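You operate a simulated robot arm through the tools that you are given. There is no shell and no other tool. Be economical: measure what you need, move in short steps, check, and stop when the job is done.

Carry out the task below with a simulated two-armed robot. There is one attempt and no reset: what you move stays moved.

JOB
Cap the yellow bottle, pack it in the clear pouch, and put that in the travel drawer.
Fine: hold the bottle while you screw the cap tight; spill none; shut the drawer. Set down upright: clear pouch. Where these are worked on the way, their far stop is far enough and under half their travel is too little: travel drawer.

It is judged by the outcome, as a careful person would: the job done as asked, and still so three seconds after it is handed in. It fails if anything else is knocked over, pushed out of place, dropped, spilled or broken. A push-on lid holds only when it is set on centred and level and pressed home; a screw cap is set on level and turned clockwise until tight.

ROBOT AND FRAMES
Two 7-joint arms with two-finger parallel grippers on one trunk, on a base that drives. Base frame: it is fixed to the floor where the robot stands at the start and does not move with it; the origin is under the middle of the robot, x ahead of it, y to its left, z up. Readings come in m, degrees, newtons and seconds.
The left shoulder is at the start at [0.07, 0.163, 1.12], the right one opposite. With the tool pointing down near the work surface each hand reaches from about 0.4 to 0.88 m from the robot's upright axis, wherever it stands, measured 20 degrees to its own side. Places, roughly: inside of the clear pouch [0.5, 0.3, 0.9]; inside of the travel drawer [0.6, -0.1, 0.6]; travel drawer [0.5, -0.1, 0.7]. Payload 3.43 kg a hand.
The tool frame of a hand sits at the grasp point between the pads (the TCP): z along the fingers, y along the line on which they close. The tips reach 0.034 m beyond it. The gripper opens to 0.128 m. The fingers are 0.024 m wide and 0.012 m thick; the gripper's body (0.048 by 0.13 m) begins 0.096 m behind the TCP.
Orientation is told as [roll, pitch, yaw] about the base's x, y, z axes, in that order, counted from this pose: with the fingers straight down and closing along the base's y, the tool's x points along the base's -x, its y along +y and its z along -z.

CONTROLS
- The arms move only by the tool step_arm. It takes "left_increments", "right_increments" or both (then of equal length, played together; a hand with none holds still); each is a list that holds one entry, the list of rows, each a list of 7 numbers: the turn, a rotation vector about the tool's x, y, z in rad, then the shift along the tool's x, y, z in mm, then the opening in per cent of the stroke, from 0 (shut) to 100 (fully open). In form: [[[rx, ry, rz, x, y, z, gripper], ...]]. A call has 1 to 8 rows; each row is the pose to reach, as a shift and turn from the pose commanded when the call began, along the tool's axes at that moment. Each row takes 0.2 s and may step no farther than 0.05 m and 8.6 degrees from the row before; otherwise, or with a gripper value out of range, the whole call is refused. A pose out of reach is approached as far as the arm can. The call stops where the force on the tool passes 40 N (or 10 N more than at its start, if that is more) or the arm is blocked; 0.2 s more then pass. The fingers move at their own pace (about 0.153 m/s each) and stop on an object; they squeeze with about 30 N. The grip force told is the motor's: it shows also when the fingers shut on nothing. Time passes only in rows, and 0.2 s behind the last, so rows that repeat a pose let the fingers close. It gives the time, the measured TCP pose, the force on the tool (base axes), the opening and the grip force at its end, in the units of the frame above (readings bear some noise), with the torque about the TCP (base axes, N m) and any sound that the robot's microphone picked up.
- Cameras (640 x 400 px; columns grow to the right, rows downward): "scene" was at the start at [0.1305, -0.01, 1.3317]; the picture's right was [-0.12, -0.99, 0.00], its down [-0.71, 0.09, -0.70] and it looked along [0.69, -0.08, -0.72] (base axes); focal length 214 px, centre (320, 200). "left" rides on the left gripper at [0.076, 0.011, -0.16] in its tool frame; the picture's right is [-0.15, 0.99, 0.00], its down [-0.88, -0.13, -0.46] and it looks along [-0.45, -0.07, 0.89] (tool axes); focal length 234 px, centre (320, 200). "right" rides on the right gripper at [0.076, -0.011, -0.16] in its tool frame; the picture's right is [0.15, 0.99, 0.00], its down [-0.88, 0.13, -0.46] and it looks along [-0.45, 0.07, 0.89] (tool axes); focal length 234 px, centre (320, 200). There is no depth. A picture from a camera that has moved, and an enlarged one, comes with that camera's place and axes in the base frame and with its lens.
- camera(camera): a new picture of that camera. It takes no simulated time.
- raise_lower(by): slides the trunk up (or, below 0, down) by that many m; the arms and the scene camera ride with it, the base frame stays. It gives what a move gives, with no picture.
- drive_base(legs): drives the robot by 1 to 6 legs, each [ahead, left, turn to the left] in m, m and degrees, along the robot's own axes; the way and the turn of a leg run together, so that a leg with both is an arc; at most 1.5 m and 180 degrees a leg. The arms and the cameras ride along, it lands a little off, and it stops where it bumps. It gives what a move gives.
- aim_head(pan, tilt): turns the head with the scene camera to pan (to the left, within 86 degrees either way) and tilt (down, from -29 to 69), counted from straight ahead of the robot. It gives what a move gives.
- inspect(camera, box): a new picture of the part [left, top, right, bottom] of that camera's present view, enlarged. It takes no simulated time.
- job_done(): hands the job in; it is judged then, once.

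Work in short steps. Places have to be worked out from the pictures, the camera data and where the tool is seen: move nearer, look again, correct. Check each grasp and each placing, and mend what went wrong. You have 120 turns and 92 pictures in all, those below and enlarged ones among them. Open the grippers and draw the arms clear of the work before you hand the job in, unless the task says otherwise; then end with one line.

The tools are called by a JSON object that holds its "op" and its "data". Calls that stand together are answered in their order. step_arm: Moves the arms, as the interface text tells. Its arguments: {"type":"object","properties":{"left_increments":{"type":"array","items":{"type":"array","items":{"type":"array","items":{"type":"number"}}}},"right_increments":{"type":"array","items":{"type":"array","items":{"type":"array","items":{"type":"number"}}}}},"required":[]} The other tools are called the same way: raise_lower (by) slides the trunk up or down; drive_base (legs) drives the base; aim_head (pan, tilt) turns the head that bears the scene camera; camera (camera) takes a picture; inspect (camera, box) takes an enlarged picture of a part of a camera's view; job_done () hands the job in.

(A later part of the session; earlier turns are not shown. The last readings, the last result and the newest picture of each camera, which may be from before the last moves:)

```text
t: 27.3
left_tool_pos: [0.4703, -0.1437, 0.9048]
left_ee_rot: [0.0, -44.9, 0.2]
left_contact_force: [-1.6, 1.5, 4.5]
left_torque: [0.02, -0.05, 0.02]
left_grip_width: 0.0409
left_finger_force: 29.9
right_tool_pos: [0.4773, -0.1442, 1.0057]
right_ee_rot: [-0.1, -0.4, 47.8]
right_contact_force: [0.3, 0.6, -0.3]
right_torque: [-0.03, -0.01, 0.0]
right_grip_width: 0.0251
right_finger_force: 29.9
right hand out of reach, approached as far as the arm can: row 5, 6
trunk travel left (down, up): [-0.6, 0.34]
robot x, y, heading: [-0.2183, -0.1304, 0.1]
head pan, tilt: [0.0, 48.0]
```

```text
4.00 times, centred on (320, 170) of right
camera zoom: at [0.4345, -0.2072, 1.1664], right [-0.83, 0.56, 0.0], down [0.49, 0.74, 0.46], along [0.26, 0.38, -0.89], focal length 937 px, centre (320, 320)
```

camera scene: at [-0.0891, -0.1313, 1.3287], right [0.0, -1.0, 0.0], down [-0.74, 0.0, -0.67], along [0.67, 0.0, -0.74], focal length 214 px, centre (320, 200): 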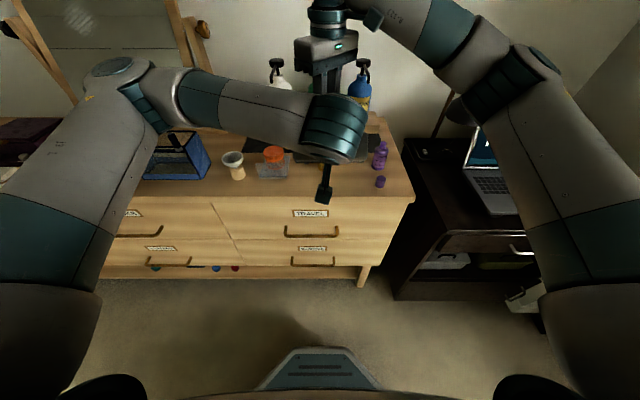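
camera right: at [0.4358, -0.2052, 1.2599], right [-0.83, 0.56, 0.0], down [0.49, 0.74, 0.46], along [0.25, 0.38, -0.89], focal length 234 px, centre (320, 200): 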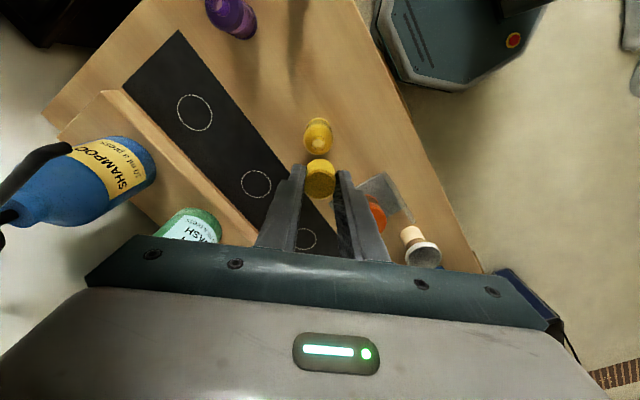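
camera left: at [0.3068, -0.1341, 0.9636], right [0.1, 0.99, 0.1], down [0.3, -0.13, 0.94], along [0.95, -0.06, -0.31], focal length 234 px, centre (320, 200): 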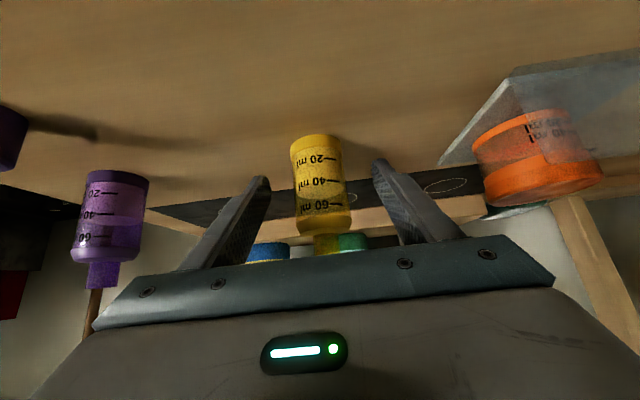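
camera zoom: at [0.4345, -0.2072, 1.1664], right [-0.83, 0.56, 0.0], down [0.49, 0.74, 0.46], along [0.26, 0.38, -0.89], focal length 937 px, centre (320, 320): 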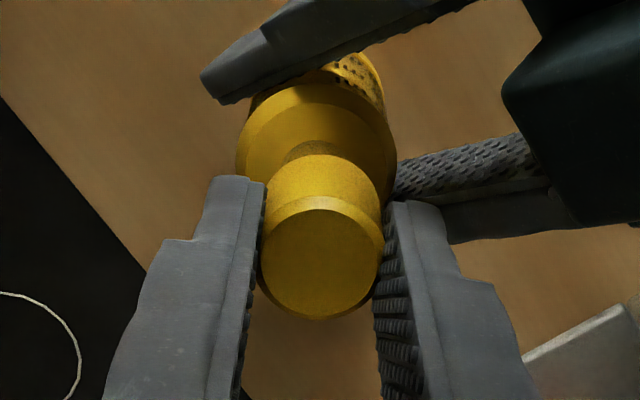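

Yaw +48 is the wrist's limit. The remaining offset is about [+1.2, -0.6] mm, so I'll correct it and touch down slowly.

{"op": "step_arm", "data": {"right_increments": [[[0, 0, 0, -0.4, -1.3, 0, 0], [0, 0, 0, -0.4, -1.3, 2, 0], [0, 0, 0, -0.4, -1.3, 4, 0], [0, 0, 0, -0.4, -1.3, 5, 0], [0, 0, 0, -0.4, -1.3, 6, 0], [0, 0, 0, -0.4, -1.3, 7, 0]]]}}

{"op": "inspect", "data": {"camera": "right", "box": [240, 120, 400, 220]}}

```text
t: 28.7
left_tool_pos: [0.4721, -0.1422, 0.9038]
left_ee_rot: [-0.1, -44.9, 0.2]
left_contact_force: [0.7, -0.5, 2.3]
left_torque: [-0.07, -0.03, -0.02]
left_grip_width: 0.0411
left_finger_force: 30.1
right_tool_pos: [0.4799, -0.1448, 0.9965]
right_ee_rot: [-0.1, -0.3, 47.8]
right_contact_force: [-0.5, -0.4, -0.2]
right_torque: [-0.01, -0.02, -0.05]
right_grip_width: 0.0249
right_finger_force: 29.6
trunk travel left (down, up): [-0.6, 0.34]
robot x, y, heading: [-0.2172, -0.132, -0.1]
head pan, tilt: [0.0, 48.0]
```

```text
4.00 times, centred on (320, 170) of right
camera zoom: at [0.4363, -0.208, 1.157], right [-0.83, 0.56, 0.0], down [0.49, 0.74, 0.46], along [0.26, 0.38, -0.89], focal length 937 px, centre (320, 320)
```

zoom: 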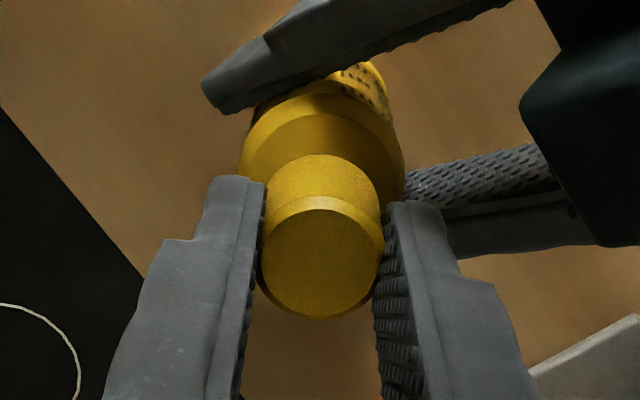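

The cap is already below the earlier contact height with no force, so the alignment is better. I'll continue down slowly.

{"op": "step_arm", "data": {"right_increments": [[[0, 0, 0, 0, 0, 1.5, 0], [0, 0, 0, 0, 0, 3, 0], [0, 0, 0, 0, 0, 4.5, 0], [0, 0, 0, 0, 0, 6, 0], [0, 0, 0, 0, 0, 7.5, 0], [0, 0, 0, 0, 0, 9, 0]]]}}

{"op": "inspect", "data": {"camera": "right", "box": [240, 120, 400, 220]}}

```text
t: 30.1
left_tool_pos: [0.472, -0.1441, 0.9037]
left_ee_rot: [0.1, -45.0, 0.3]
left_contact_force: [3.0, -2.9, -2.0]
left_torque: [0.15, -0.24, 0.02]
left_grip_width: 0.0411
left_finger_force: 30.4
right_tool_pos: [0.4783, -0.1439, 0.9897]
right_ee_rot: [-0.1, -0.5, 47.7]
right_contact_force: [-1.4, 1.2, 8.6]
right_torque: [-0.19, 0.23, -0.02]
right_grip_width: 0.0251
right_finger_force: 29.9
trunk travel left (down, up): [-0.6, 0.34]
robot x, y, heading: [-0.2182, -0.1288, 0.3]
head pan, tilt: [0.0, 48.0]
```

```text
4.00 times, centred on (320, 170) of right
camera zoom: at [0.4358, -0.208, 1.1489], right [-0.83, 0.56, 0.0], down [0.49, 0.74, 0.46], along [0.26, 0.38, -0.89], focal length 937 px, centre (320, 320)
```

zoom: 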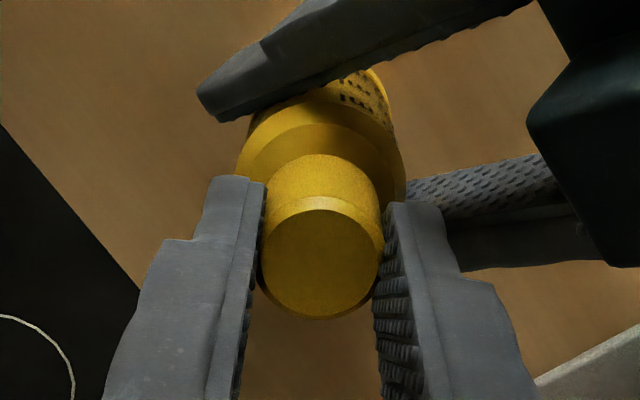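

It now seats 10 mm lower, with 8.6 N of vertical contact and little side force. That looks like the thread start, so I'll turn clockwise.

{"op": "step_arm", "data": {"right_increments": [[[0, 0, 0.14, 0, 0, 0.2, 0], [0, 0, 0.28, 0, 0, 0.4, 0], [0, 0, 0.42, 0, 0, 0.6, 0], [0, 0, 0.56, 0, 0, 0.8, 0], [0, 0, 0.7, 0, 0, 1.0, 0], [0, 0, 0.84, 0, 0, 1.2, 0]]]}}

{"op": "inspect", "data": {"camera": "right", "box": [240, 120, 400, 220]}}

```text
t: 31.5
left_tool_pos: [0.4719, -0.1445, 0.9037]
left_ee_rot: [0.0, -44.9, 0.3]
left_contact_force: [14.7, -5.7, -10.6]
left_torque: [0.22, 0.44, -0.03]
left_grip_width: 0.041
left_finger_force: 30.4
right_tool_pos: [0.4795, -0.1446, 0.9876]
right_ee_rot: [0.4, -0.3, -0.5]
right_contact_force: [-11.7, 4.7, 18.5]
right_torque: [0.1, 0.42, -0.01]
right_grip_width: 0.0252
right_finger_force: 29.8
trunk travel left (down, up): [-0.6, 0.34]
robot x, y, heading: [-0.221, -0.1306, 0.1]
head pan, tilt: [0.0, 48.0]
```

```text
4.00 times, centred on (320, 170) of right
camera zoom: at [0.4024, -0.1544, 1.1477], right [-0.14, 0.99, 0.01], down [0.88, 0.12, 0.46], along [0.46, 0.07, -0.89], focal length 937 px, centre (320, 320)
```

zoom: 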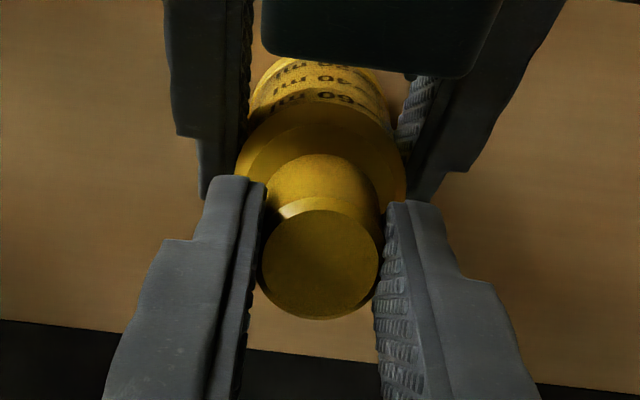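

It's turning; the -12 N x force means the hand is about 1 mm too far forward. I'll ease it back and keep turning without adding push.

{"op": "step_arm", "data": {"right_increments": [[[0, 0, 0.07, 1.0, 0.3, 0, 0], [0, 0, 0.21, 1.0, 0.3, 0, 0], [0, 0, 0.35, 1.0, 0.3, 0, 0], [0, 0, 0.49, 1.0, 0.3, 0, 0], [0, 0, 0.63, 1.0, 0.3, 0, 0], [0, 0, 0.77, 1.0, 0.3, 0, 0], [0, 0, 0.91, 1.0, 0.3, 0, 0], [0, 0, 1.05, 1.0, 0.3, 0, 0]]]}}

```text
t: 33.3
left_tool_pos: [0.4713, -0.1442, 0.9041]
left_ee_rot: [-0.1, -44.8, 0.2]
left_contact_force: [-6.3, -7.0, -6.3]
left_torque: [0.57, -0.49, -0.05]
left_grip_width: 0.0415
left_finger_force: 30.4
right_tool_pos: [0.4792, -0.1436, 0.9874]
right_ee_rot: [0.4, 0.0, -60.7]
right_contact_force: [9.5, 8.9, 16.0]
right_torque: [0.11, -0.29, -0.01]
right_grip_width: 0.0251
right_finger_force: 30.0
trunk travel left (down, up): [-0.6, 0.34]
robot x, y, heading: [-0.2205, -0.1317, 0.0]
head pan, tilt: [0.0, 48.0]
```

Still no z-torque. I'll follow the side force by 0.5 mm and keep turning to see whether the cap draws down.

{"op": "step_arm", "data": {"right_increments": [[[0, 0, 0.07, 0.2, 0.7, 0, 0], [0, 0, 0.21, 0.2, 0.7, 0, 0], [0, 0, 0.35, 0.2, 0.7, 0, 0], [0, 0, 0.49, 0.2, 0.7, 0, 0], [0, 0, 0.63, 0.2, 0.7, 0, 0], [0, 0, 0.77, 0.2, 0.7, 0, 0], [0, 0, 0.91, 0.2, 0.7, 0, 0], [0, 0, 1.05, 0.2, 0.7, 0, 0]]]}}

{"op": "inspect", "data": {"camera": "right", "box": [240, 120, 400, 220]}}

{"op": "camera", "data": {"camera": "scene"}}

```text
t: 35.1
left_tool_pos: [0.471, -0.1447, 0.9044]
left_ee_rot: [0.0, -44.9, 0.1]
left_contact_force: [-15.8, -7.2, -4.8]
left_torque: [0.33, -0.54, -0.08]
left_grip_width: 0.0412
left_finger_force: 29.5
right_tool_pos: [0.4793, -0.144, 0.9867]
right_ee_rot: [0.2, 0.5, -120.9]
right_contact_force: [12.5, 6.9, 11.6]
right_torque: [0.14, -0.35, 0.04]
right_grip_width: 0.0251
right_finger_force: 30.2
trunk travel left (down, up): [-0.6, 0.34]
robot x, y, heading: [-0.2189, -0.1274, 0.3]
head pan, tilt: [0.0, 48.0]
```

```text
4.00 times, centred on (320, 170) of right
camera zoom: at [0.5072, -0.0728, 1.1482], right [0.92, -0.38, 0.0], down [-0.34, -0.82, 0.45], along [-0.17, -0.42, -0.89], focal length 937 px, centre (320, 320)
```

zoom: 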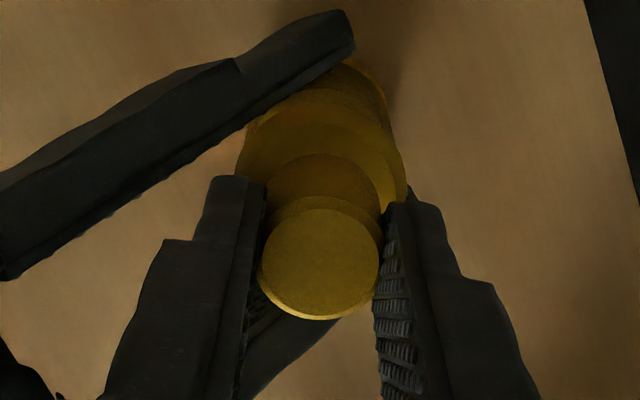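

```text
51 pictures are left
camera scene: at [-0.0902, -0.13, 1.3288], right [0.0, -1.0, 0.0], down [-0.74, 0.0, -0.67], along [0.67, 0.0, -0.74], focal length 214 px, centre (320, 200)
```

scene: 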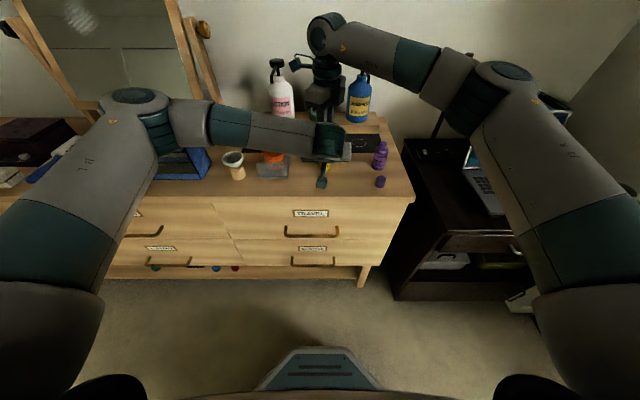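

The vertical force falls as it turns (18.5 → 16 → 11.6 N), so the cap is threading down at about 2 mm per turn. I'll continue clockwise, following the side force.

{"op": "step_arm", "data": {"right_increments": [[[0, 0, 0.07, 0.5, 0.4, 0.1, 0], [0, 0, 0.21, 0.6, 0.4, 0.1, 0], [0, 0, 0.35, 0.6, 0.4, 0.2, 0], [0, 0, 0.49, 0.6, 0.4, 0.2, 0], [0, 0, 0.63, 0.6, 0.4, 0.3, 0], [0, 0, 0.77, 0.6, 0.4, 0.3, 0], [0, 0, 0.91, 0.6, 0.4, 0.4, 0], [0, 0, 1.05, 0.6, 0.4, 0.4, 0]]]}}

```text
t: 36.9
left_tool_pos: [0.472, -0.1436, 0.9044]
left_ee_rot: [0.2, -45.0, 0.4]
left_contact_force: [0.6, -3.6, -6.1]
left_torque: [0.01, 0.18, -0.43]
left_grip_width: 0.0406
left_finger_force: 30.3
right_tool_pos: [0.4788, -0.1434, 0.9876]
right_ee_rot: [-0.2, 0.4, 178.9]
right_contact_force: [-0.7, 2.0, 14.9]
right_torque: [-0.03, 0.01, 0.47]
right_grip_width: 0.0247
right_finger_force: 30.4
trunk travel left (down, up): [-0.6, 0.34]
robot x, y, heading: [-0.2191, -0.1318, 0.2]
head pan, tilt: [0.0, 48.0]
```

A 0.47 N·m resisting torque has appeared, so the cap is tightening. I'll turn a bit further to reach firm tightness.

{"op": "step_arm", "data": {"right_increments": [[[0, 0, 0.1, 0, 0, 0, 0], [0, 0, 0.2, 0, 0, 0, 0], [0, 0, 0.3, 0, 0, 0, 0]]]}}

{"op": "inspect", "data": {"camera": "right", "box": [240, 120, 400, 220]}}

```text
t: 37.7
left_tool_pos: [0.4709, -0.1451, 0.9041]
left_ee_rot: [0.0, -44.9, 0.2]
left_contact_force: [0.2, -1.8, -3.6]
left_torque: [-0.17, 0.2, -0.51]
left_grip_width: 0.0404
left_finger_force: 30.0
right_tool_pos: [0.4805, -0.145, 0.9883]
right_ee_rot: [-0.4, 0.4, 161.8]
right_contact_force: [-0.7, -2.0, 17.4]
right_torque: [-0.09, 0.07, 0.53]
right_grip_width: 0.0242
right_finger_force: 30.0
trunk travel left (down, up): [-0.6, 0.34]
robot x, y, heading: [-0.2181, -0.1288, 0.0]
head pan, tilt: [0.0, 48.0]
```

```text
4.00 times, centred on (320, 170) of right
camera zoom: at [0.5539, -0.1569, 1.1482], right [-0.17, -0.99, -0.01], down [-0.88, 0.15, 0.45], along [-0.44, 0.08, -0.89], focal length 937 px, centre (320, 320)
```

zoom: 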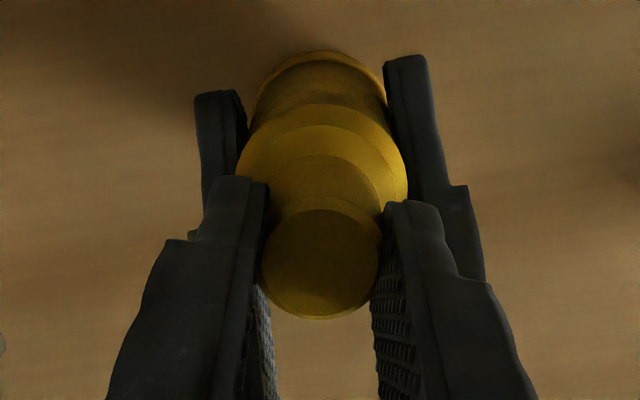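

The torque has plateaued at 0.53 N·m, so something is slipping or the cap is tight. I'll check from the left camera whether the bottle has turned in its grip.

{"op": "inspect", "data": {"camera": "left", "box": [240, 120, 400, 280]}}

```text
2.50 times, centred on (320, 200) of left
camera zoom: at [0.3061, -0.1341, 0.9642], right [0.1, 0.99, 0.1], down [0.3, -0.13, 0.94], along [0.95, -0.06, -0.31], focal length 585 px, centre (320, 200)
```

zoom: 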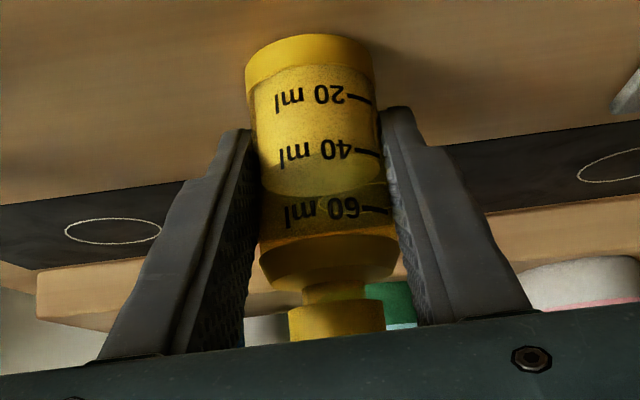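

The bottle crept about 11° clockwise with the cap, so the cap is locked to the bottle. I'll release the cap, rise and check that it's seated level.

{"op": "step_arm", "data": {"right_increments": [[[0, 0, 0, 0, 0, -1, 0], [0, 0, 0, 0, 0, -1, 35], [0, 0, 0, 0, 0, -1, 35], [0, 0, 0, 0, 0, -20, 35], [0, 0, 0, 0, 0, -50, 35], [0, 0, 0, 0, 0, -80, 35]]]}}

{"op": "inspect", "data": {"camera": "right", "box": [240, 80, 400, 180]}}

{"op": "inspect", "data": {"camera": "left", "box": [240, 120, 400, 280]}}

```text
t: 39.1
left_tool_pos: [0.4722, -0.1426, 0.9056]
left_ee_rot: [-0.1, -44.8, 0.2]
left_contact_force: [0.4, 2.0, 9.1]
left_torque: [0.1, 0.12, -0.05]
left_grip_width: 0.0402
left_finger_force: 30.2
right_tool_pos: [0.4796, -0.1454, 1.069]
right_ee_rot: [-0.3, 0.3, 161.9]
right_contact_force: [0.1, 0.1, -0.4]
right_torque: [-0.01, 0.01, 0.0]
right_grip_width: 0.0449
right_finger_force: 0.1
trunk travel left (down, up): [-0.6, 0.34]
robot x, y, heading: [-0.215, -0.1299, 0.2]
head pan, tilt: [0.0, 48.0]
```

```text
4.00 times, centred on (320, 130) of right
camera zoom: at [0.5539, -0.1562, 1.2283], right [-0.17, -0.99, 0.0], down [-0.88, 0.15, 0.45], along [-0.44, 0.08, -0.89], focal length 937 px, centre (320, 480)
```

zoom: 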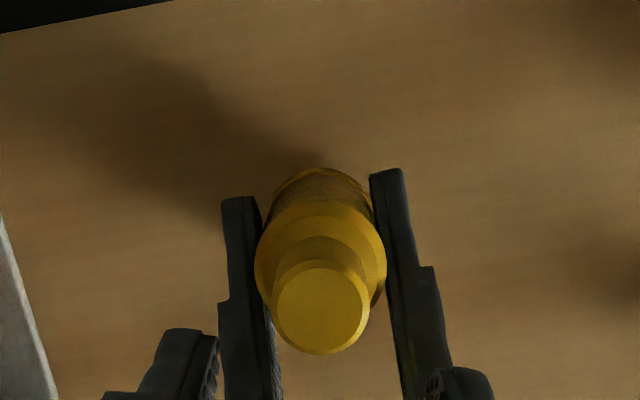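

```text
2.50 times, centred on (320, 200) of left
camera zoom: at [0.3063, -0.1334, 0.9642], right [0.1, 0.99, 0.1], down [0.3, -0.13, 0.94], along [0.95, -0.06, -0.31], focal length 585 px, centre (320, 200)
```

zoom: 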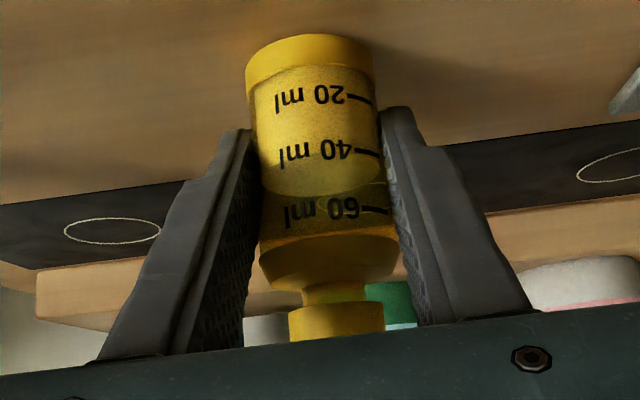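

The cap sits centred and level. I'll regrip it slightly deeper and give one more twist to confirm it resists at once.

{"op": "step_arm", "data": {"right_increments": [[[0, 0, 0, 0, 0, 45, 35], [0, 0, 0, 0, 0, 86, 35], [0, 0, 0, 0, 0, 86, 0], [0, 0, 0, 0, 0, 86, 0], [0, 0, 0.1, 0, 0, 86, 0], [0, 0, 0.2, 0, 0, 86, 0]]]}}

```text
t: 40.5
left_tool_pos: [0.4707, -0.144, 0.9045]
left_ee_rot: [0.0, -44.9, 0.4]
left_contact_force: [-1.4, 2.1, 9.8]
left_torque: [-0.1, 0.1, -0.45]
left_grip_width: 0.0405
left_finger_force: 30.1
right_tool_pos: [0.4795, -0.1441, 0.9812]
right_ee_rot: [-0.4, 0.2, 150.5]
right_contact_force: [0.3, -2.3, 0.8]
right_torque: [-0.1, -0.04, 0.49]
right_grip_width: 0.0252
right_finger_force: 30.0
trunk travel left (down, up): [-0.6, 0.34]
robot x, y, heading: [-0.2146, -0.1301, -0.0]
head pan, tilt: [0.0, 48.0]
```

The cap resists immediately at 0.49 N·m, so it's tight. The right hand already has the cap from above, so I'll release the left, back it out along its axis and lift the bottle with the right.

{"op": "step_arm", "data": {"left_increments": [[[0, 0, 0, 0, 0, 0, 60], [0, 0, 0, 0, 0, 0, 70], [0, 0, 0, 0, 0, 0, 70], [0, 0, 0, 0, 0, -30, 70], [0, 0, 0, 0, 0, -70, 70], [0, 0, 0, 0, 0, -110, 70], [0, 0, 0, 0, 0, -150, 70]]]}}

{"op": "step_arm", "data": {"right_increments": [[[0, 0, 0, 0, 0, -20, 0], [0, 0, 0, 0, 0, -50, 0], [0, 0, -0.13, 0, 0, -90, 0], [0, 0, -0.26, 0, 0, -130, 0], [0, 0, -0.39, 0, 0, -165, 0], [0, 0, -0.51, 0, 0, -165, 0]]], "left_increments": [[[0, 0.0, 0, 0, 30, -20, 70], [0, 0.14, 0, 0, 70, -40, 70], [0, 0.28, 0, 0, 115, -60, 70], [0, 0.42, 0, 0, 160, -80, 70], [0, 0.56, 0, 0, 205, -100, 70], [0, 0.7, 0, 0, 250, -120, 70]]]}}

{"op": "camera", "data": {"camera": "scene"}}

```text
t: 42.1
left_tool_pos: [0.3641, -0.1452, 1.0117]
left_ee_rot: [0.1, -44.9, 0.2]
left_contact_force: [-0.3, -0.6, -0.8]
left_torque: [-0.01, 0.0, -0.05]
left_grip_width: 0.0898
left_finger_force: 0.0
right_tool_pos: [0.4793, -0.1436, 0.982]
right_ee_rot: [-0.5, 0.2, 150.4]
right_contact_force: [0.5, 0.2, 5.7]
right_torque: [-0.04, 0.04, 0.0]
right_grip_width: 0.0254
right_finger_force: 30.5
trunk travel left (down, up): [-0.6, 0.34]
robot x, y, heading: [-0.2195, -0.1304, 0.3]
head pan, tilt: [0.0, 48.0]
```

```text
t: 43.5
left_tool_pos: [0.2797, 0.1056, 1.0955]
left_ee_rot: [0.0, -4.6, 0.4]
left_contact_force: [-0.3, -1.1, 0.0]
left_torque: [0.01, 0.04, 0.01]
left_grip_width: 0.0898
left_finger_force: 0.1
right_tool_pos: [0.4794, -0.1433, 1.1457]
right_ee_rot: [-0.1, 0.2, 179.7]
right_contact_force: [0.2, -0.3, -1.2]
right_torque: [0.0, 0.03, -0.02]
right_grip_width: 0.0254
right_finger_force: 29.9
trunk travel left (down, up): [-0.6, 0.34]
robot x, y, heading: [-0.2165, -0.1293, -0.1]
head pan, tilt: [0.0, 48.0]
```

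```text
46 pictures are left
camera scene: at [-0.0888, -0.1287, 1.3286], right [0.0, -1.0, 0.0], down [-0.74, 0.0, -0.67], along [0.67, 0.0, -0.74], focal length 214 px, centre (320, 200)
```

scene: 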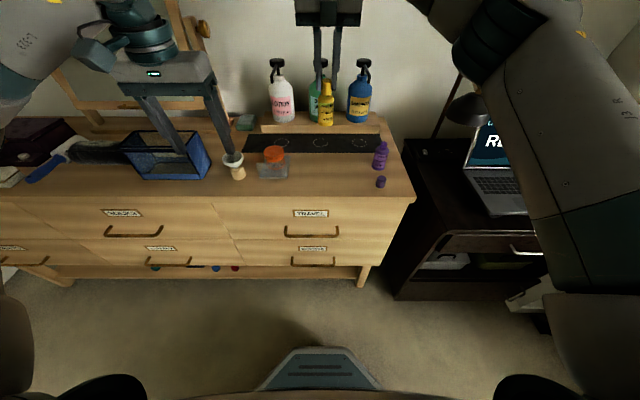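

The capped bottle hangs securely from the right hand. I'll draw that hand back a little and drive left so the pouch is in front of the right arm.

{"op": "step_arm", "data": {"right_increments": [[[0, 0, 0, -30, 0, -10, 0], [0, 0, 0, -60, 0, -10, 0]]]}}

{"op": "drive_base", "data": {"legs": [[0, 0.22, 0], [0, 0.22, 0]]}}

{"op": "camera", "data": {"camera": "right"}}

{"op": "camera", "data": {"camera": "scene"}}

```text
t: 44.1
left_tool_pos: [0.2789, 0.1038, 1.0956]
left_ee_rot: [0.1, -4.8, 0.3]
left_contact_force: [0.0, -0.2, 0.0]
left_torque: [-0.01, -0.02, 0.02]
left_grip_width: 0.0893
left_finger_force: 0.1
right_tool_pos: [0.4196, -0.1442, 1.1556]
right_ee_rot: [-0.3, 0.3, 179.7]
right_contact_force: [0.8, -0.4, -1.0]
right_torque: [-0.03, -0.03, 0.02]
right_grip_width: 0.0251
right_finger_force: 29.8
trunk travel left (down, up): [-0.6, 0.34]
robot x, y, heading: [-0.2191, -0.1318, -0.1]
head pan, tilt: [0.0, 48.0]
```

```text
t: 47.0
left_tool_pos: [0.2777, 0.5435, 1.0953]
left_ee_rot: [0.0, -4.5, 0.4]
left_contact_force: [-0.4, 0.7, -0.2]
left_torque: [-0.02, 0.0, 0.01]
left_grip_width: 0.0896
left_finger_force: 0.0
right_tool_pos: [0.4198, 0.2944, 1.1556]
right_ee_rot: [-0.2, 0.3, 179.8]
right_contact_force: [-0.3, -0.2, -1.5]
right_torque: [0.01, 0.01, 0.0]
right_grip_width: 0.0252
right_finger_force: 29.9
trunk travel left (down, up): [-0.6, 0.34]
robot x, y, heading: [-0.2204, 0.3074, 0.1]
head pan, tilt: [0.0, 48.0]
```

```text
45 pictures are left
camera right: at [0.4938, 0.307, 1.3151], right [0.14, -0.99, 0.0], down [-0.88, -0.13, 0.45], along [-0.45, -0.06, -0.89], focal length 234 px, centre (320, 200)
```

right: 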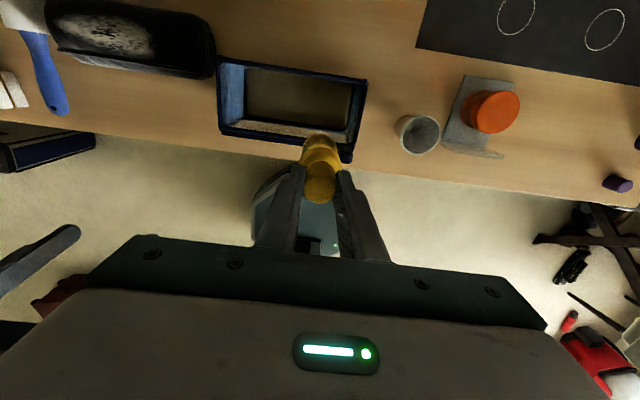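

```text
44 pictures are left
camera scene: at [-0.0906, 0.3093, 1.3287], right [0.0, -1.0, 0.0], down [-0.74, 0.0, -0.67], along [0.67, 0.0, -0.74], focal length 214 px, centre (320, 200)
```

scene: 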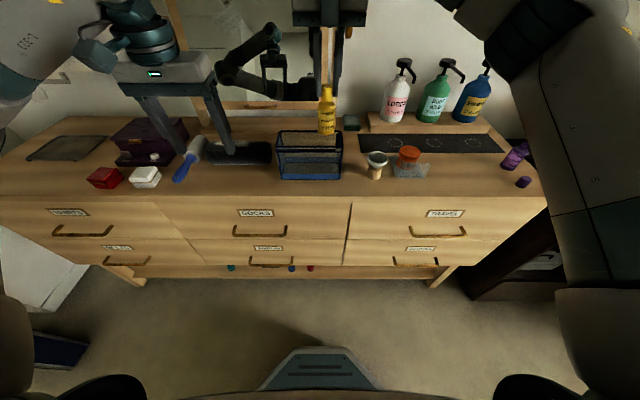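

From the right camera the pouch opening spans x 0.405–0.498 and y 0.249–0.44, centred at [0.452, 0.345]. I'll bring the bottle above it and check.

{"op": "step_arm", "data": {"right_increments": [[[0, 0, 0, 16, -25, 0, 0], [0, 0, 0, 32, -50, 0, 0], [0, 0, 0, 32, -50, 30, 0], [0, 0, 0, 32, -50, 50, 0]]]}}

{"op": "camera", "data": {"camera": "right"}}

{"op": "inspect", "data": {"camera": "scene", "box": [240, 80, 400, 200]}}

```text
t: 48.0
left_tool_pos: [0.2787, 0.5448, 1.0961]
left_ee_rot: [0.0, -4.7, 0.5]
left_contact_force: [-0.2, 0.6, -0.3]
left_torque: [-0.01, 0.0, 0.01]
left_grip_width: 0.0896
left_finger_force: 0.0
right_tool_pos: [0.4522, 0.3455, 1.1047]
right_ee_rot: [-0.2, 0.3, 179.8]
right_contact_force: [1.1, 0.8, -1.3]
right_torque: [-0.03, 0.0, 0.02]
right_grip_width: 0.0254
right_finger_force: 30.5
trunk travel left (down, up): [-0.6, 0.34]
robot x, y, heading: [-0.2211, 0.3038, 0.3]
head pan, tilt: [0.0, 48.0]
```

```text
43 pictures are left
camera right: at [0.5262, 0.3573, 1.2651], right [0.14, -0.99, 0.0], down [-0.88, -0.13, 0.45], along [-0.45, -0.06, -0.89], focal length 234 px, centre (320, 200)
```

right: 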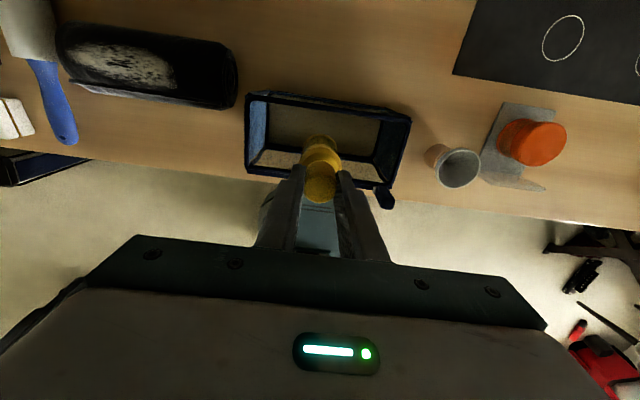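

```text
3.33 times, centred on (320, 140) of scene
camera zoom: at [-0.0903, 0.3095, 1.3287], right [0.0, -1.0, 0.0], down [-0.74, 0.0, -0.67], along [0.67, 0.0, -0.74], focal length 715 px, centre (320, 400)
```

zoom: 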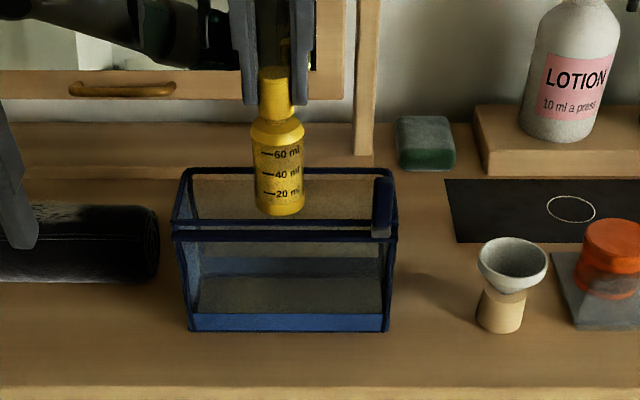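

The bottle is over the middle of the opening. I'll lower it inside until it reaches the floor.

{"op": "step_arm", "data": {"right_increments": [[[0, 0, 0, 0, 0, 30, 0], [0, 0, 0, 0, 0, 60, 0], [0, 0, 0, 0, 0, 90, 0], [0, 0, 0, 0, 0, 108, 0], [0, 0, 0, 0, 0, 114, 0], [0, 0, 0, 0, 0, 117, 0]]]}}

{"op": "inspect", "data": {"camera": "scene", "box": [240, 80, 400, 200]}}

```text
t: 49.4
left_tool_pos: [0.2773, 0.5445, 1.0948]
left_ee_rot: [0.0, -4.7, 0.4]
left_contact_force: [1.2, -0.2, 0.7]
left_torque: [0.01, 0.04, -0.04]
left_grip_width: 0.0897
left_finger_force: 0.2
right_tool_pos: [0.452, 0.3456, 0.9878]
right_ee_rot: [-0.3, 0.2, 179.8]
right_contact_force: [-0.3, 0.3, -0.3]
right_torque: [-0.02, 0.0, -0.01]
right_grip_width: 0.0251
right_finger_force: 30.6
trunk travel left (down, up): [-0.6, 0.34]
robot x, y, heading: [-0.2191, 0.3131, 0.2]
head pan, tilt: [0.0, 48.0]
```

```text
3.33 times, centred on (320, 140) of scene
camera zoom: at [-0.0904, 0.3091, 1.3286], right [0.0, -1.0, 0.0], down [-0.74, 0.0, -0.67], along [0.67, 0.0, -0.74], focal length 715 px, centre (320, 400)
```

zoom: 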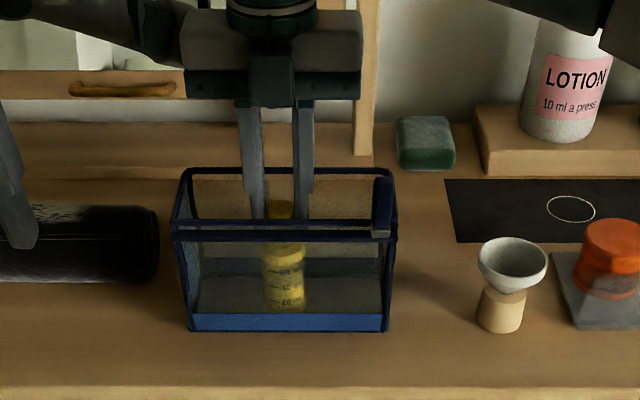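

It's nearly on the floor. I'll lower 2 mm more, release and rise.

{"op": "step_arm", "data": {"right_increments": [[[0, 0, 0, 0, 0, 1.5, 0], [0, 0, 0, 0, 0, 2.5, 0], [0, 0, 0, 0, 0, 2.5, 35], [0, 0, 0, 0, 0, 2.5, 35], [0, 0, 0, 0, 0, -20, 35], [0, 0, 0, 0, 0, -70, 35], [0, 0, 0, 0, 0, -120, 35], [0, 0, 0, 0, 0, -160, 35]]]}}

{"op": "camera", "data": {"camera": "right"}}

{"op": "inspect", "data": {"camera": "scene", "box": [240, 80, 400, 200]}}

```text
t: 51.2
left_tool_pos: [0.2767, 0.5443, 1.0944]
left_ee_rot: [0.0, -4.8, 0.4]
left_contact_force: [-0.4, 0.2, 1.0]
left_torque: [0.0, 0.0, 0.03]
left_grip_width: 0.0895
left_finger_force: 0.1
right_tool_pos: [0.4492, 0.3466, 1.1474]
right_ee_rot: [-0.1, 0.3, 179.9]
right_contact_force: [0.2, -0.1, 0.7]
right_torque: [0.0, 0.0, 0.01]
right_grip_width: 0.0448
right_finger_force: 0.1
trunk travel left (down, up): [-0.6, 0.34]
robot x, y, heading: [-0.2178, 0.3085, 0.1]
head pan, tilt: [0.0, 48.0]
```

```text
40 pictures are left
camera right: at [0.5247, 0.3575, 1.3092], right [0.14, -0.99, 0.0], down [-0.88, -0.13, 0.45], along [-0.45, -0.06, -0.89], focal length 234 px, centre (320, 200)
```

right: 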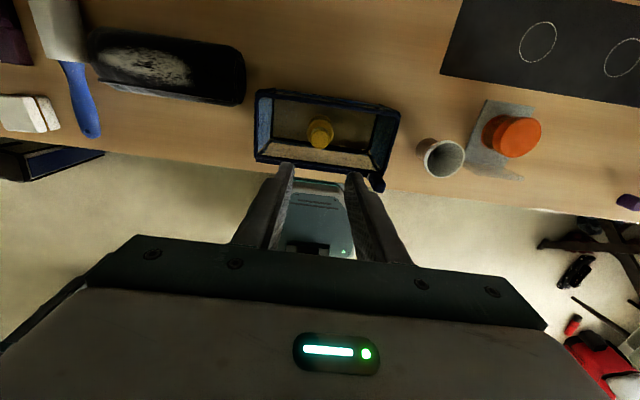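

```text
3.33 times, centred on (320, 140) of scene
camera zoom: at [-0.0918, 0.3096, 1.3287], right [0.0, -1.0, 0.0], down [-0.74, 0.0, -0.67], along [0.67, 0.0, -0.74], focal length 715 px, centre (320, 400)
```

zoom: 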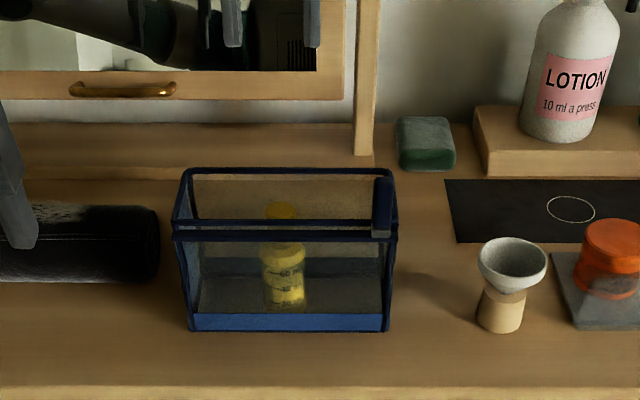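

The bottle stands in the pouch. Next is the drawer: I'll back away, shift right, and turn the right wrist so it can point forward and grip the handle bar vertically.

{"op": "drive_base", "data": {"legs": [[-0.25, 0, 0], [0, -0.26, 0]]}}

{"op": "step_arm", "data": {"right_increments": [[[0, 0, -0.145, 0, 0, 0, 50], [0, 0, -0.29, 0, 0, 0, 50], [0, 0, -0.435, 0, 0, 0, 50], [0, 0, -0.58, 0, 0, 0, 50], [0, 0, -0.725, 0, 0, 0, 50], [0, 0, -0.87, 0, 0, 0, 50], [0, 0, -1.015, 0, 0, 0, 50], [0, 0, -1.16, 0, 0, 0, 50]]]}}

{"op": "step_arm", "data": {"right_increments": [[[0, 0, -0.14, 0, 0, 0, 50], [0, 0, -0.28, 0, 0, 0, 50], [0, 0, -0.408, 0, 0, 0, 50]]]}}

{"op": "raise_lower", "data": {"by": -0.2}}

```text
t: 54.5
left_tool_pos: [0.0278, 0.2812, 1.096]
left_ee_rot: [-0.1, -4.7, 0.4]
left_contact_force: [0.1, -0.3, -0.8]
left_torque: [-0.01, 0.0, 0.02]
left_grip_width: 0.0896
left_finger_force: 0.1
right_tool_pos: [0.1999, 0.0813, 1.1481]
right_ee_rot: [-0.2, 0.3, 179.9]
right_contact_force: [0.9, -0.1, 0.4]
right_torque: [0.01, 0.02, -0.01]
right_grip_width: 0.0448
right_finger_force: 0.0
trunk travel left (down, up): [-0.6, 0.34]
robot x, y, heading: [-0.4725, 0.0429, 0.4]
head pan, tilt: [0.0, 48.0]
```

```text
t: 56.3
left_tool_pos: [0.0281, 0.2807, 1.0963]
left_ee_rot: [0.0, -4.7, 0.4]
left_contact_force: [0.9, 0.2, -0.1]
left_torque: [0.0, 0.01, 0.03]
left_grip_width: 0.0897
left_finger_force: 0.0
right_tool_pos: [0.2013, 0.0819, 1.1475]
right_ee_rot: [0.2, 0.3, -113.7]
right_contact_force: [0.2, -0.2, 0.0]
right_torque: [0.02, 0.0, -0.02]
right_grip_width: 0.0639
right_finger_force: 0.1
trunk travel left (down, up): [-0.6, 0.34]
robot x, y, heading: [-0.4725, 0.0444, -0.0]
head pan, tilt: [0.0, 48.0]
```

```text
t: 57.1
left_tool_pos: [0.0268, 0.2811, 1.0958]
left_ee_rot: [0.1, -4.8, 0.4]
left_contact_force: [-0.4, -0.2, 0.7]
left_torque: [0.0, 0.02, 0.01]
left_grip_width: 0.0895
left_finger_force: 0.0
right_tool_pos: [0.2004, 0.0827, 1.148]
right_ee_rot: [0.3, 0.4, -90.3]
right_contact_force: [-0.1, 0.0, 0.7]
right_torque: [0.05, -0.01, 0.01]
right_grip_width: 0.064
right_finger_force: 0.0
trunk travel left (down, up): [-0.6, 0.34]
robot x, y, heading: [-0.471, 0.0474, 0.2]
head pan, tilt: [0.0, 48.0]
```

```text
t: 59.3
left_tool_pos: [0.0262, 0.2811, 0.8962]
left_ee_rot: [0.0, -4.7, 0.4]
left_contact_force: [-0.1, -0.1, 0.2]
left_torque: [-0.04, 0.01, -0.03]
left_grip_width: 0.0896
left_finger_force: 0.1
right_tool_pos: [0.1988, 0.0827, 0.9476]
right_ee_rot: [0.3, 0.3, -90.4]
right_contact_force: [-0.6, 0.1, 0.3]
right_torque: [-0.03, 0.0, -0.02]
right_grip_width: 0.0638
right_finger_force: 0.2
trunk travel left (down, up): [-0.4, 0.54]
robot x, y, heading: [-0.47, 0.044, 0.3]
head pan, tilt: [0.0, 48.0]
```

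Now I'll pitch the right hand forward while moving it toward the handle's line.

{"op": "step_arm", "data": {"right_increments": [[[-0.14, 0, 0, -20, 0, 20, 50], [-0.28, 0, 0, -40, 0, 40, 50], [-0.42, 0, 0, -60, 0, 60, 50], [-0.56, 0, 0, -80, 0, 80, 50], [-0.7, 0, 0, -100, 0, 100, 50], [-0.84, 0, 0, -120, 0, 120, 50], [-0.98, 0, 0, -145, 0, 140, 50], [-1.12, 0, 0, -168, 0, 160, 50]]]}}

{"op": "camera", "data": {"camera": "scene"}}

{"op": "camera", "data": {"camera": "right"}}

```text
t: 61.1
left_tool_pos: [0.0262, 0.2792, 0.8963]
left_ee_rot: [0.2, -4.8, 0.5]
left_contact_force: [-0.2, 0.4, 0.3]
left_torque: [0.03, 0.02, -0.02]
left_grip_width: 0.0896
left_finger_force: 0.1
right_tool_pos: [0.2002, -0.0869, 0.7868]
right_ee_rot: [64.5, 0.2, -90.5]
right_contact_force: [0.3, 0.4, 0.2]
right_torque: [0.0, 0.01, 0.01]
right_grip_width: 0.0637
right_finger_force: 0.0
trunk travel left (down, up): [-0.4, 0.54]
robot x, y, heading: [-0.4715, 0.0439, 0.3]
head pan, tilt: [0.0, 48.0]
```

```text
38 pictures are left
camera scene: at [-0.3413, 0.0446, 1.1288], right [0.0, -1.0, 0.0], down [-0.74, 0.0, -0.67], along [0.67, 0.0, -0.74], focal length 214 px, centre (320, 200)
```

scene: 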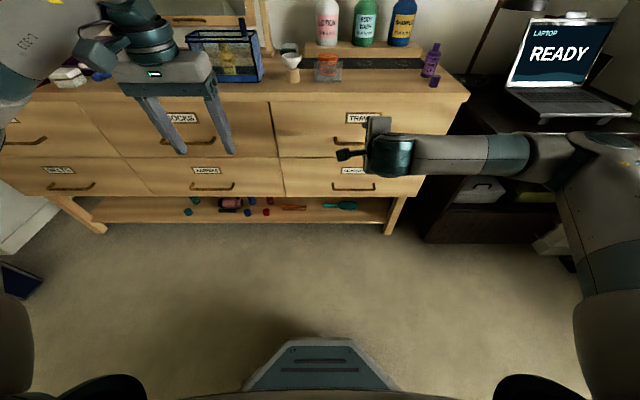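

```text
37 pictures are left
camera right: at [0.0516, -0.009, 0.8464], right [0.43, 0.14, 0.89], down [-0.36, -0.88, 0.31], along [0.83, -0.45, -0.33], focal length 234 px, centre (320, 200)
```

right: 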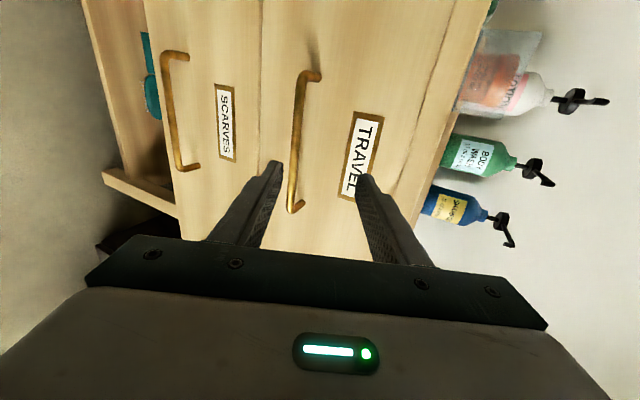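

The handle bar is near [0.32, -0.094, 0.70], spanning y -0.01 to -0.18. I'll level the hand at that height in front of it and look.

{"op": "step_arm", "data": {"right_increments": [[[-0.14, 0, 0, -2, -24, 17, 50], [-0.28, 0, 0, -5, -48, 34, 50], [-0.42, 0, 0, -7, -72, 51, 50], [-0.445, 0, 0, -7, -72, 51, 50]]]}}

{"op": "camera", "data": {"camera": "right"}}

```text
t: 62.1
left_tool_pos: [0.0263, 0.2796, 0.8965]
left_ee_rot: [0.0, -4.8, 0.4]
left_contact_force: [0.4, -0.6, 0.5]
left_torque: [0.04, -0.04, -0.02]
left_grip_width: 0.0896
left_finger_force: 0.1
right_tool_pos: [0.1943, -0.0164, 0.7469]
right_ee_rot: [88.4, 0.2, -93.2]
right_contact_force: [-0.6, 0.1, -0.2]
right_torque: [-0.02, 0.0, 0.01]
right_grip_width: 0.0638
right_finger_force: 0.1
right hand out of reach, approached as far as the arm can: row 1, 2, 3, 4
trunk travel left (down, up): [-0.4, 0.54]
robot x, y, heading: [-0.4697, 0.0471, 0.3]
head pan, tilt: [0.0, 48.0]
```

```text
36 pictures are left
camera right: at [0.0391, 0.0696, 0.7408], right [0.04, 0.14, 0.99], down [-0.5, -0.85, 0.14], along [0.87, -0.5, 0.04], focal length 234 px, centre (320, 200)
```

right: 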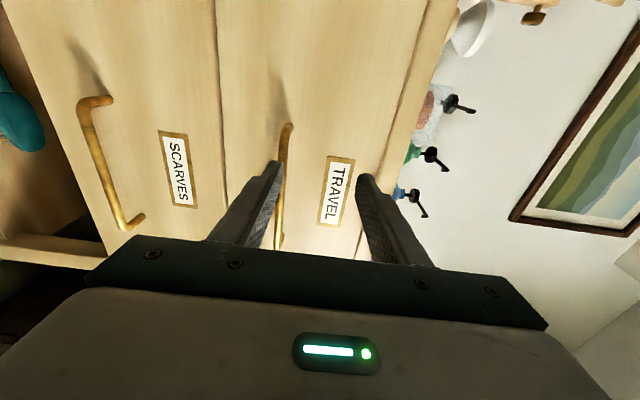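

The arm's joints limit this pose, so I'll use trunk and base instead: lower 47 mm and slide right 80 mm to line up with the bar.

{"op": "raise_lower", "data": {"by": -0.047}}

{"op": "drive_base", "data": {"legs": [[0, -0.078, 0]]}}

{"op": "camera", "data": {"camera": "right"}}

{"op": "camera", "data": {"camera": "scene"}}

```text
t: 63.0
left_tool_pos: [0.0271, 0.2803, 0.8492]
left_ee_rot: [0.0, -4.8, 0.3]
left_contact_force: [-0.3, -0.3, 0.1]
left_torque: [-0.02, 0.0, 0.0]
left_grip_width: 0.0895
left_finger_force: 0.1
right_tool_pos: [0.195, -0.0155, 0.6983]
right_ee_rot: [88.3, 0.2, -93.3]
right_contact_force: [-0.3, 0.3, 0.0]
right_torque: [0.06, 0.01, 0.04]
right_grip_width: 0.064
right_finger_force: 0.1
trunk travel left (down, up): [-0.353, 0.587]
robot x, y, heading: [-0.4719, 0.0438, 0.0]
head pan, tilt: [0.0, 48.0]
```

```text
t: 64.0
left_tool_pos: [0.0271, 0.2018, 0.8491]
left_ee_rot: [0.1, -4.7, 0.4]
left_contact_force: [-0.9, 0.0, 0.6]
left_torque: [0.01, 0.0, 0.0]
left_grip_width: 0.0894
left_finger_force: 0.0
right_tool_pos: [0.1972, -0.0947, 0.6977]
right_ee_rot: [88.3, 0.3, -93.2]
right_contact_force: [0.1, -0.7, 0.2]
right_torque: [0.0, 0.0, 0.02]
right_grip_width: 0.0643
right_finger_force: 0.1
trunk travel left (down, up): [-0.353, 0.587]
robot x, y, heading: [-0.4747, -0.0341, 0.4]
head pan, tilt: [0.0, 48.0]
```

```text
35 pictures are left
camera right: at [0.0402, -0.0087, 0.693], right [0.04, 0.14, 0.99], down [-0.5, -0.85, 0.14], along [0.87, -0.5, 0.04], focal length 234 px, centre (320, 200)
```

right: 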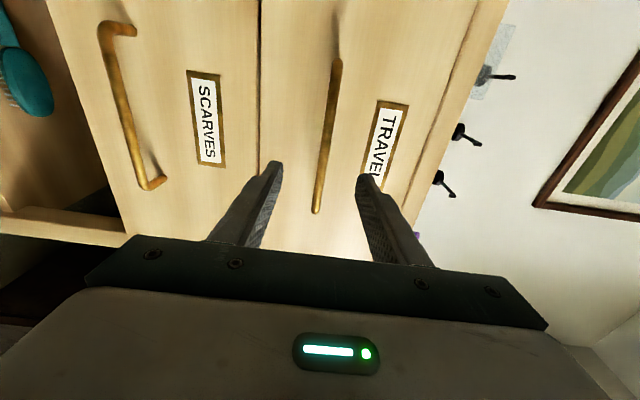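

```text
34 pictures are left
camera scene: at [-0.3413, -0.0334, 1.0817], right [0.0, -1.0, 0.0], down [-0.74, 0.0, -0.67], along [0.67, 0.0, -0.74], focal length 214 px, centre (320, 200)
```

scene: 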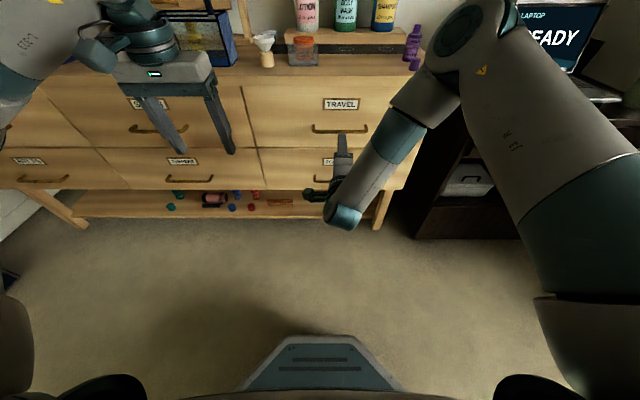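

The bar is level with the TCP (z ≈ 0.70) and centred between the fingers. I'll drive forward 0.10 m to bring the pads around it.

{"op": "drive_base", "data": {"legs": [[0.1, 0, 0]]}}

{"op": "camera", "data": {"camera": "right"}}

```text
t: 65.2
left_tool_pos: [0.1277, 0.2029, 0.8465]
left_ee_rot: [0.0, -4.7, 0.4]
left_contact_force: [0.3, 0.8, 0.5]
left_torque: [-0.03, 0.03, -0.01]
left_grip_width: 0.0895
left_finger_force: 0.2
right_tool_pos: [0.2965, -0.0943, 0.6967]
right_ee_rot: [88.0, 0.3, -93.2]
right_contact_force: [-0.7, -0.7, 0.2]
right_torque: [-0.05, -0.05, -0.01]
right_grip_width: 0.0641
right_finger_force: 0.1
trunk travel left (down, up): [-0.353, 0.587]
robot x, y, heading: [-0.3706, -0.0351, -0.0]
head pan, tilt: [0.0, 48.0]
```

```text
33 pictures are left
camera right: at [0.1405, -0.0079, 0.6923], right [0.04, 0.14, 0.99], down [-0.5, -0.85, 0.14], along [0.86, -0.5, 0.04], focal length 234 px, centre (320, 200)
```

right: 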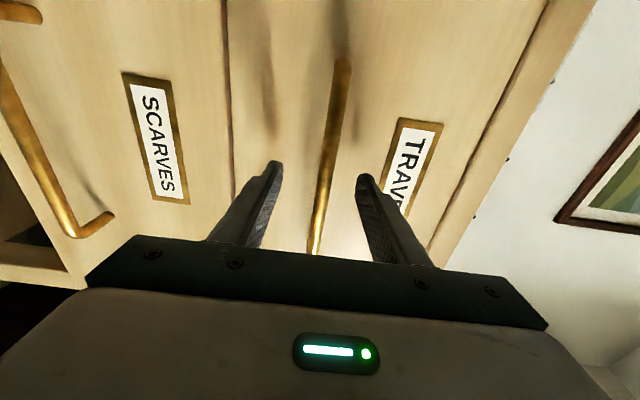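

The bar is about 28 mm ahead of the TCP, at the fingertips. I'll step forward 12 mm and close on it.

{"op": "step_arm", "data": {"right_increments": [[[0, 0, 0, 0, 2, 6, 50], [0, 0, 0, 0, 4, 12, 50], [0, 0, 0, 0, 4, 12, 0], [0, 0, 0, 0, 4, 12, 0], [0, 0, 0, 0, 4, 12, 0]]]}}

{"op": "camera", "data": {"camera": "right"}}

```text
t: 66.4
left_tool_pos: [0.1269, 0.2032, 0.8476]
left_ee_rot: [0.0, -4.7, 0.4]
left_contact_force: [0.4, -0.6, 0.2]
left_torque: [0.03, 0.01, 0.02]
left_grip_width: 0.0896
left_finger_force: 0.0
right_tool_pos: [0.307, -0.0945, 0.6993]
right_ee_rot: [87.9, 0.1, -93.4]
right_contact_force: [-5.4, -0.2, -13.2]
right_torque: [-0.43, 0.03, 0.06]
right_grip_width: 0.0118
right_finger_force: 44.8
trunk travel left (down, up): [-0.353, 0.587]
robot x, y, heading: [-0.373, -0.031, 0.3]
head pan, tilt: [0.0, 48.0]
```

```text
32 pictures are left
camera right: at [0.1518, -0.0079, 0.6954], right [0.04, 0.14, 0.99], down [-0.5, -0.85, 0.15], along [0.86, -0.5, 0.03], focal length 234 px, centre (320, 200)
```

right: 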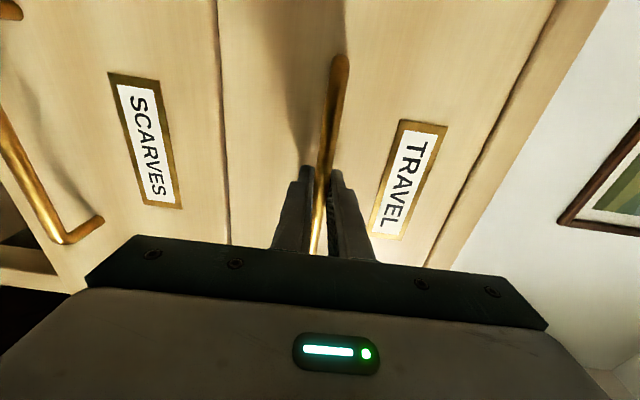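

The bar is gripped (12 mm, 45 N). I'll pull by driving straight back, 0.12 m first.

{"op": "drive_base", "data": {"legs": [[-0.12, 0, 0]]}}

{"op": "camera", "data": {"camera": "scene"}}

```text
t: 67.8
left_tool_pos: [0.0124, 0.2023, 0.8501]
left_ee_rot: [0.1, -4.8, 0.4]
left_contact_force: [0.5, -0.4, -0.1]
left_torque: [0.0, -0.03, 0.01]
left_grip_width: 0.0895
left_finger_force: 0.0
right_tool_pos: [0.1911, -0.0945, 0.7005]
right_ee_rot: [87.9, 0.0, -93.4]
right_contact_force: [0.9, -1.3, 7.2]
right_torque: [-0.32, -0.12, 0.28]
right_grip_width: 0.0117
right_finger_force: 44.9
trunk travel left (down, up): [-0.353, 0.587]
robot x, y, heading: [-0.4833, -0.031, -0.1]
head pan, tilt: [0.0, 48.0]
stopped in leg 1: the robot was blocked; the commanded pose is now the measured one
```

```text
31 pictures are left
camera scene: at [-0.3566, -0.0323, 1.0818], right [0.0, -1.0, 0.0], down [-0.74, 0.0, -0.67], along [0.67, 0.0, -0.74], focal length 214 px, centre (320, 200)
```

scene: 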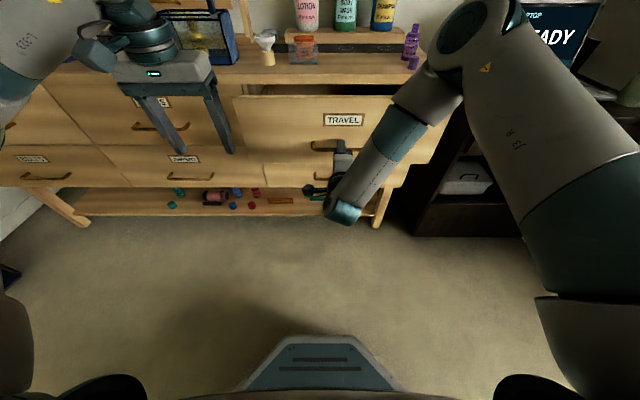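

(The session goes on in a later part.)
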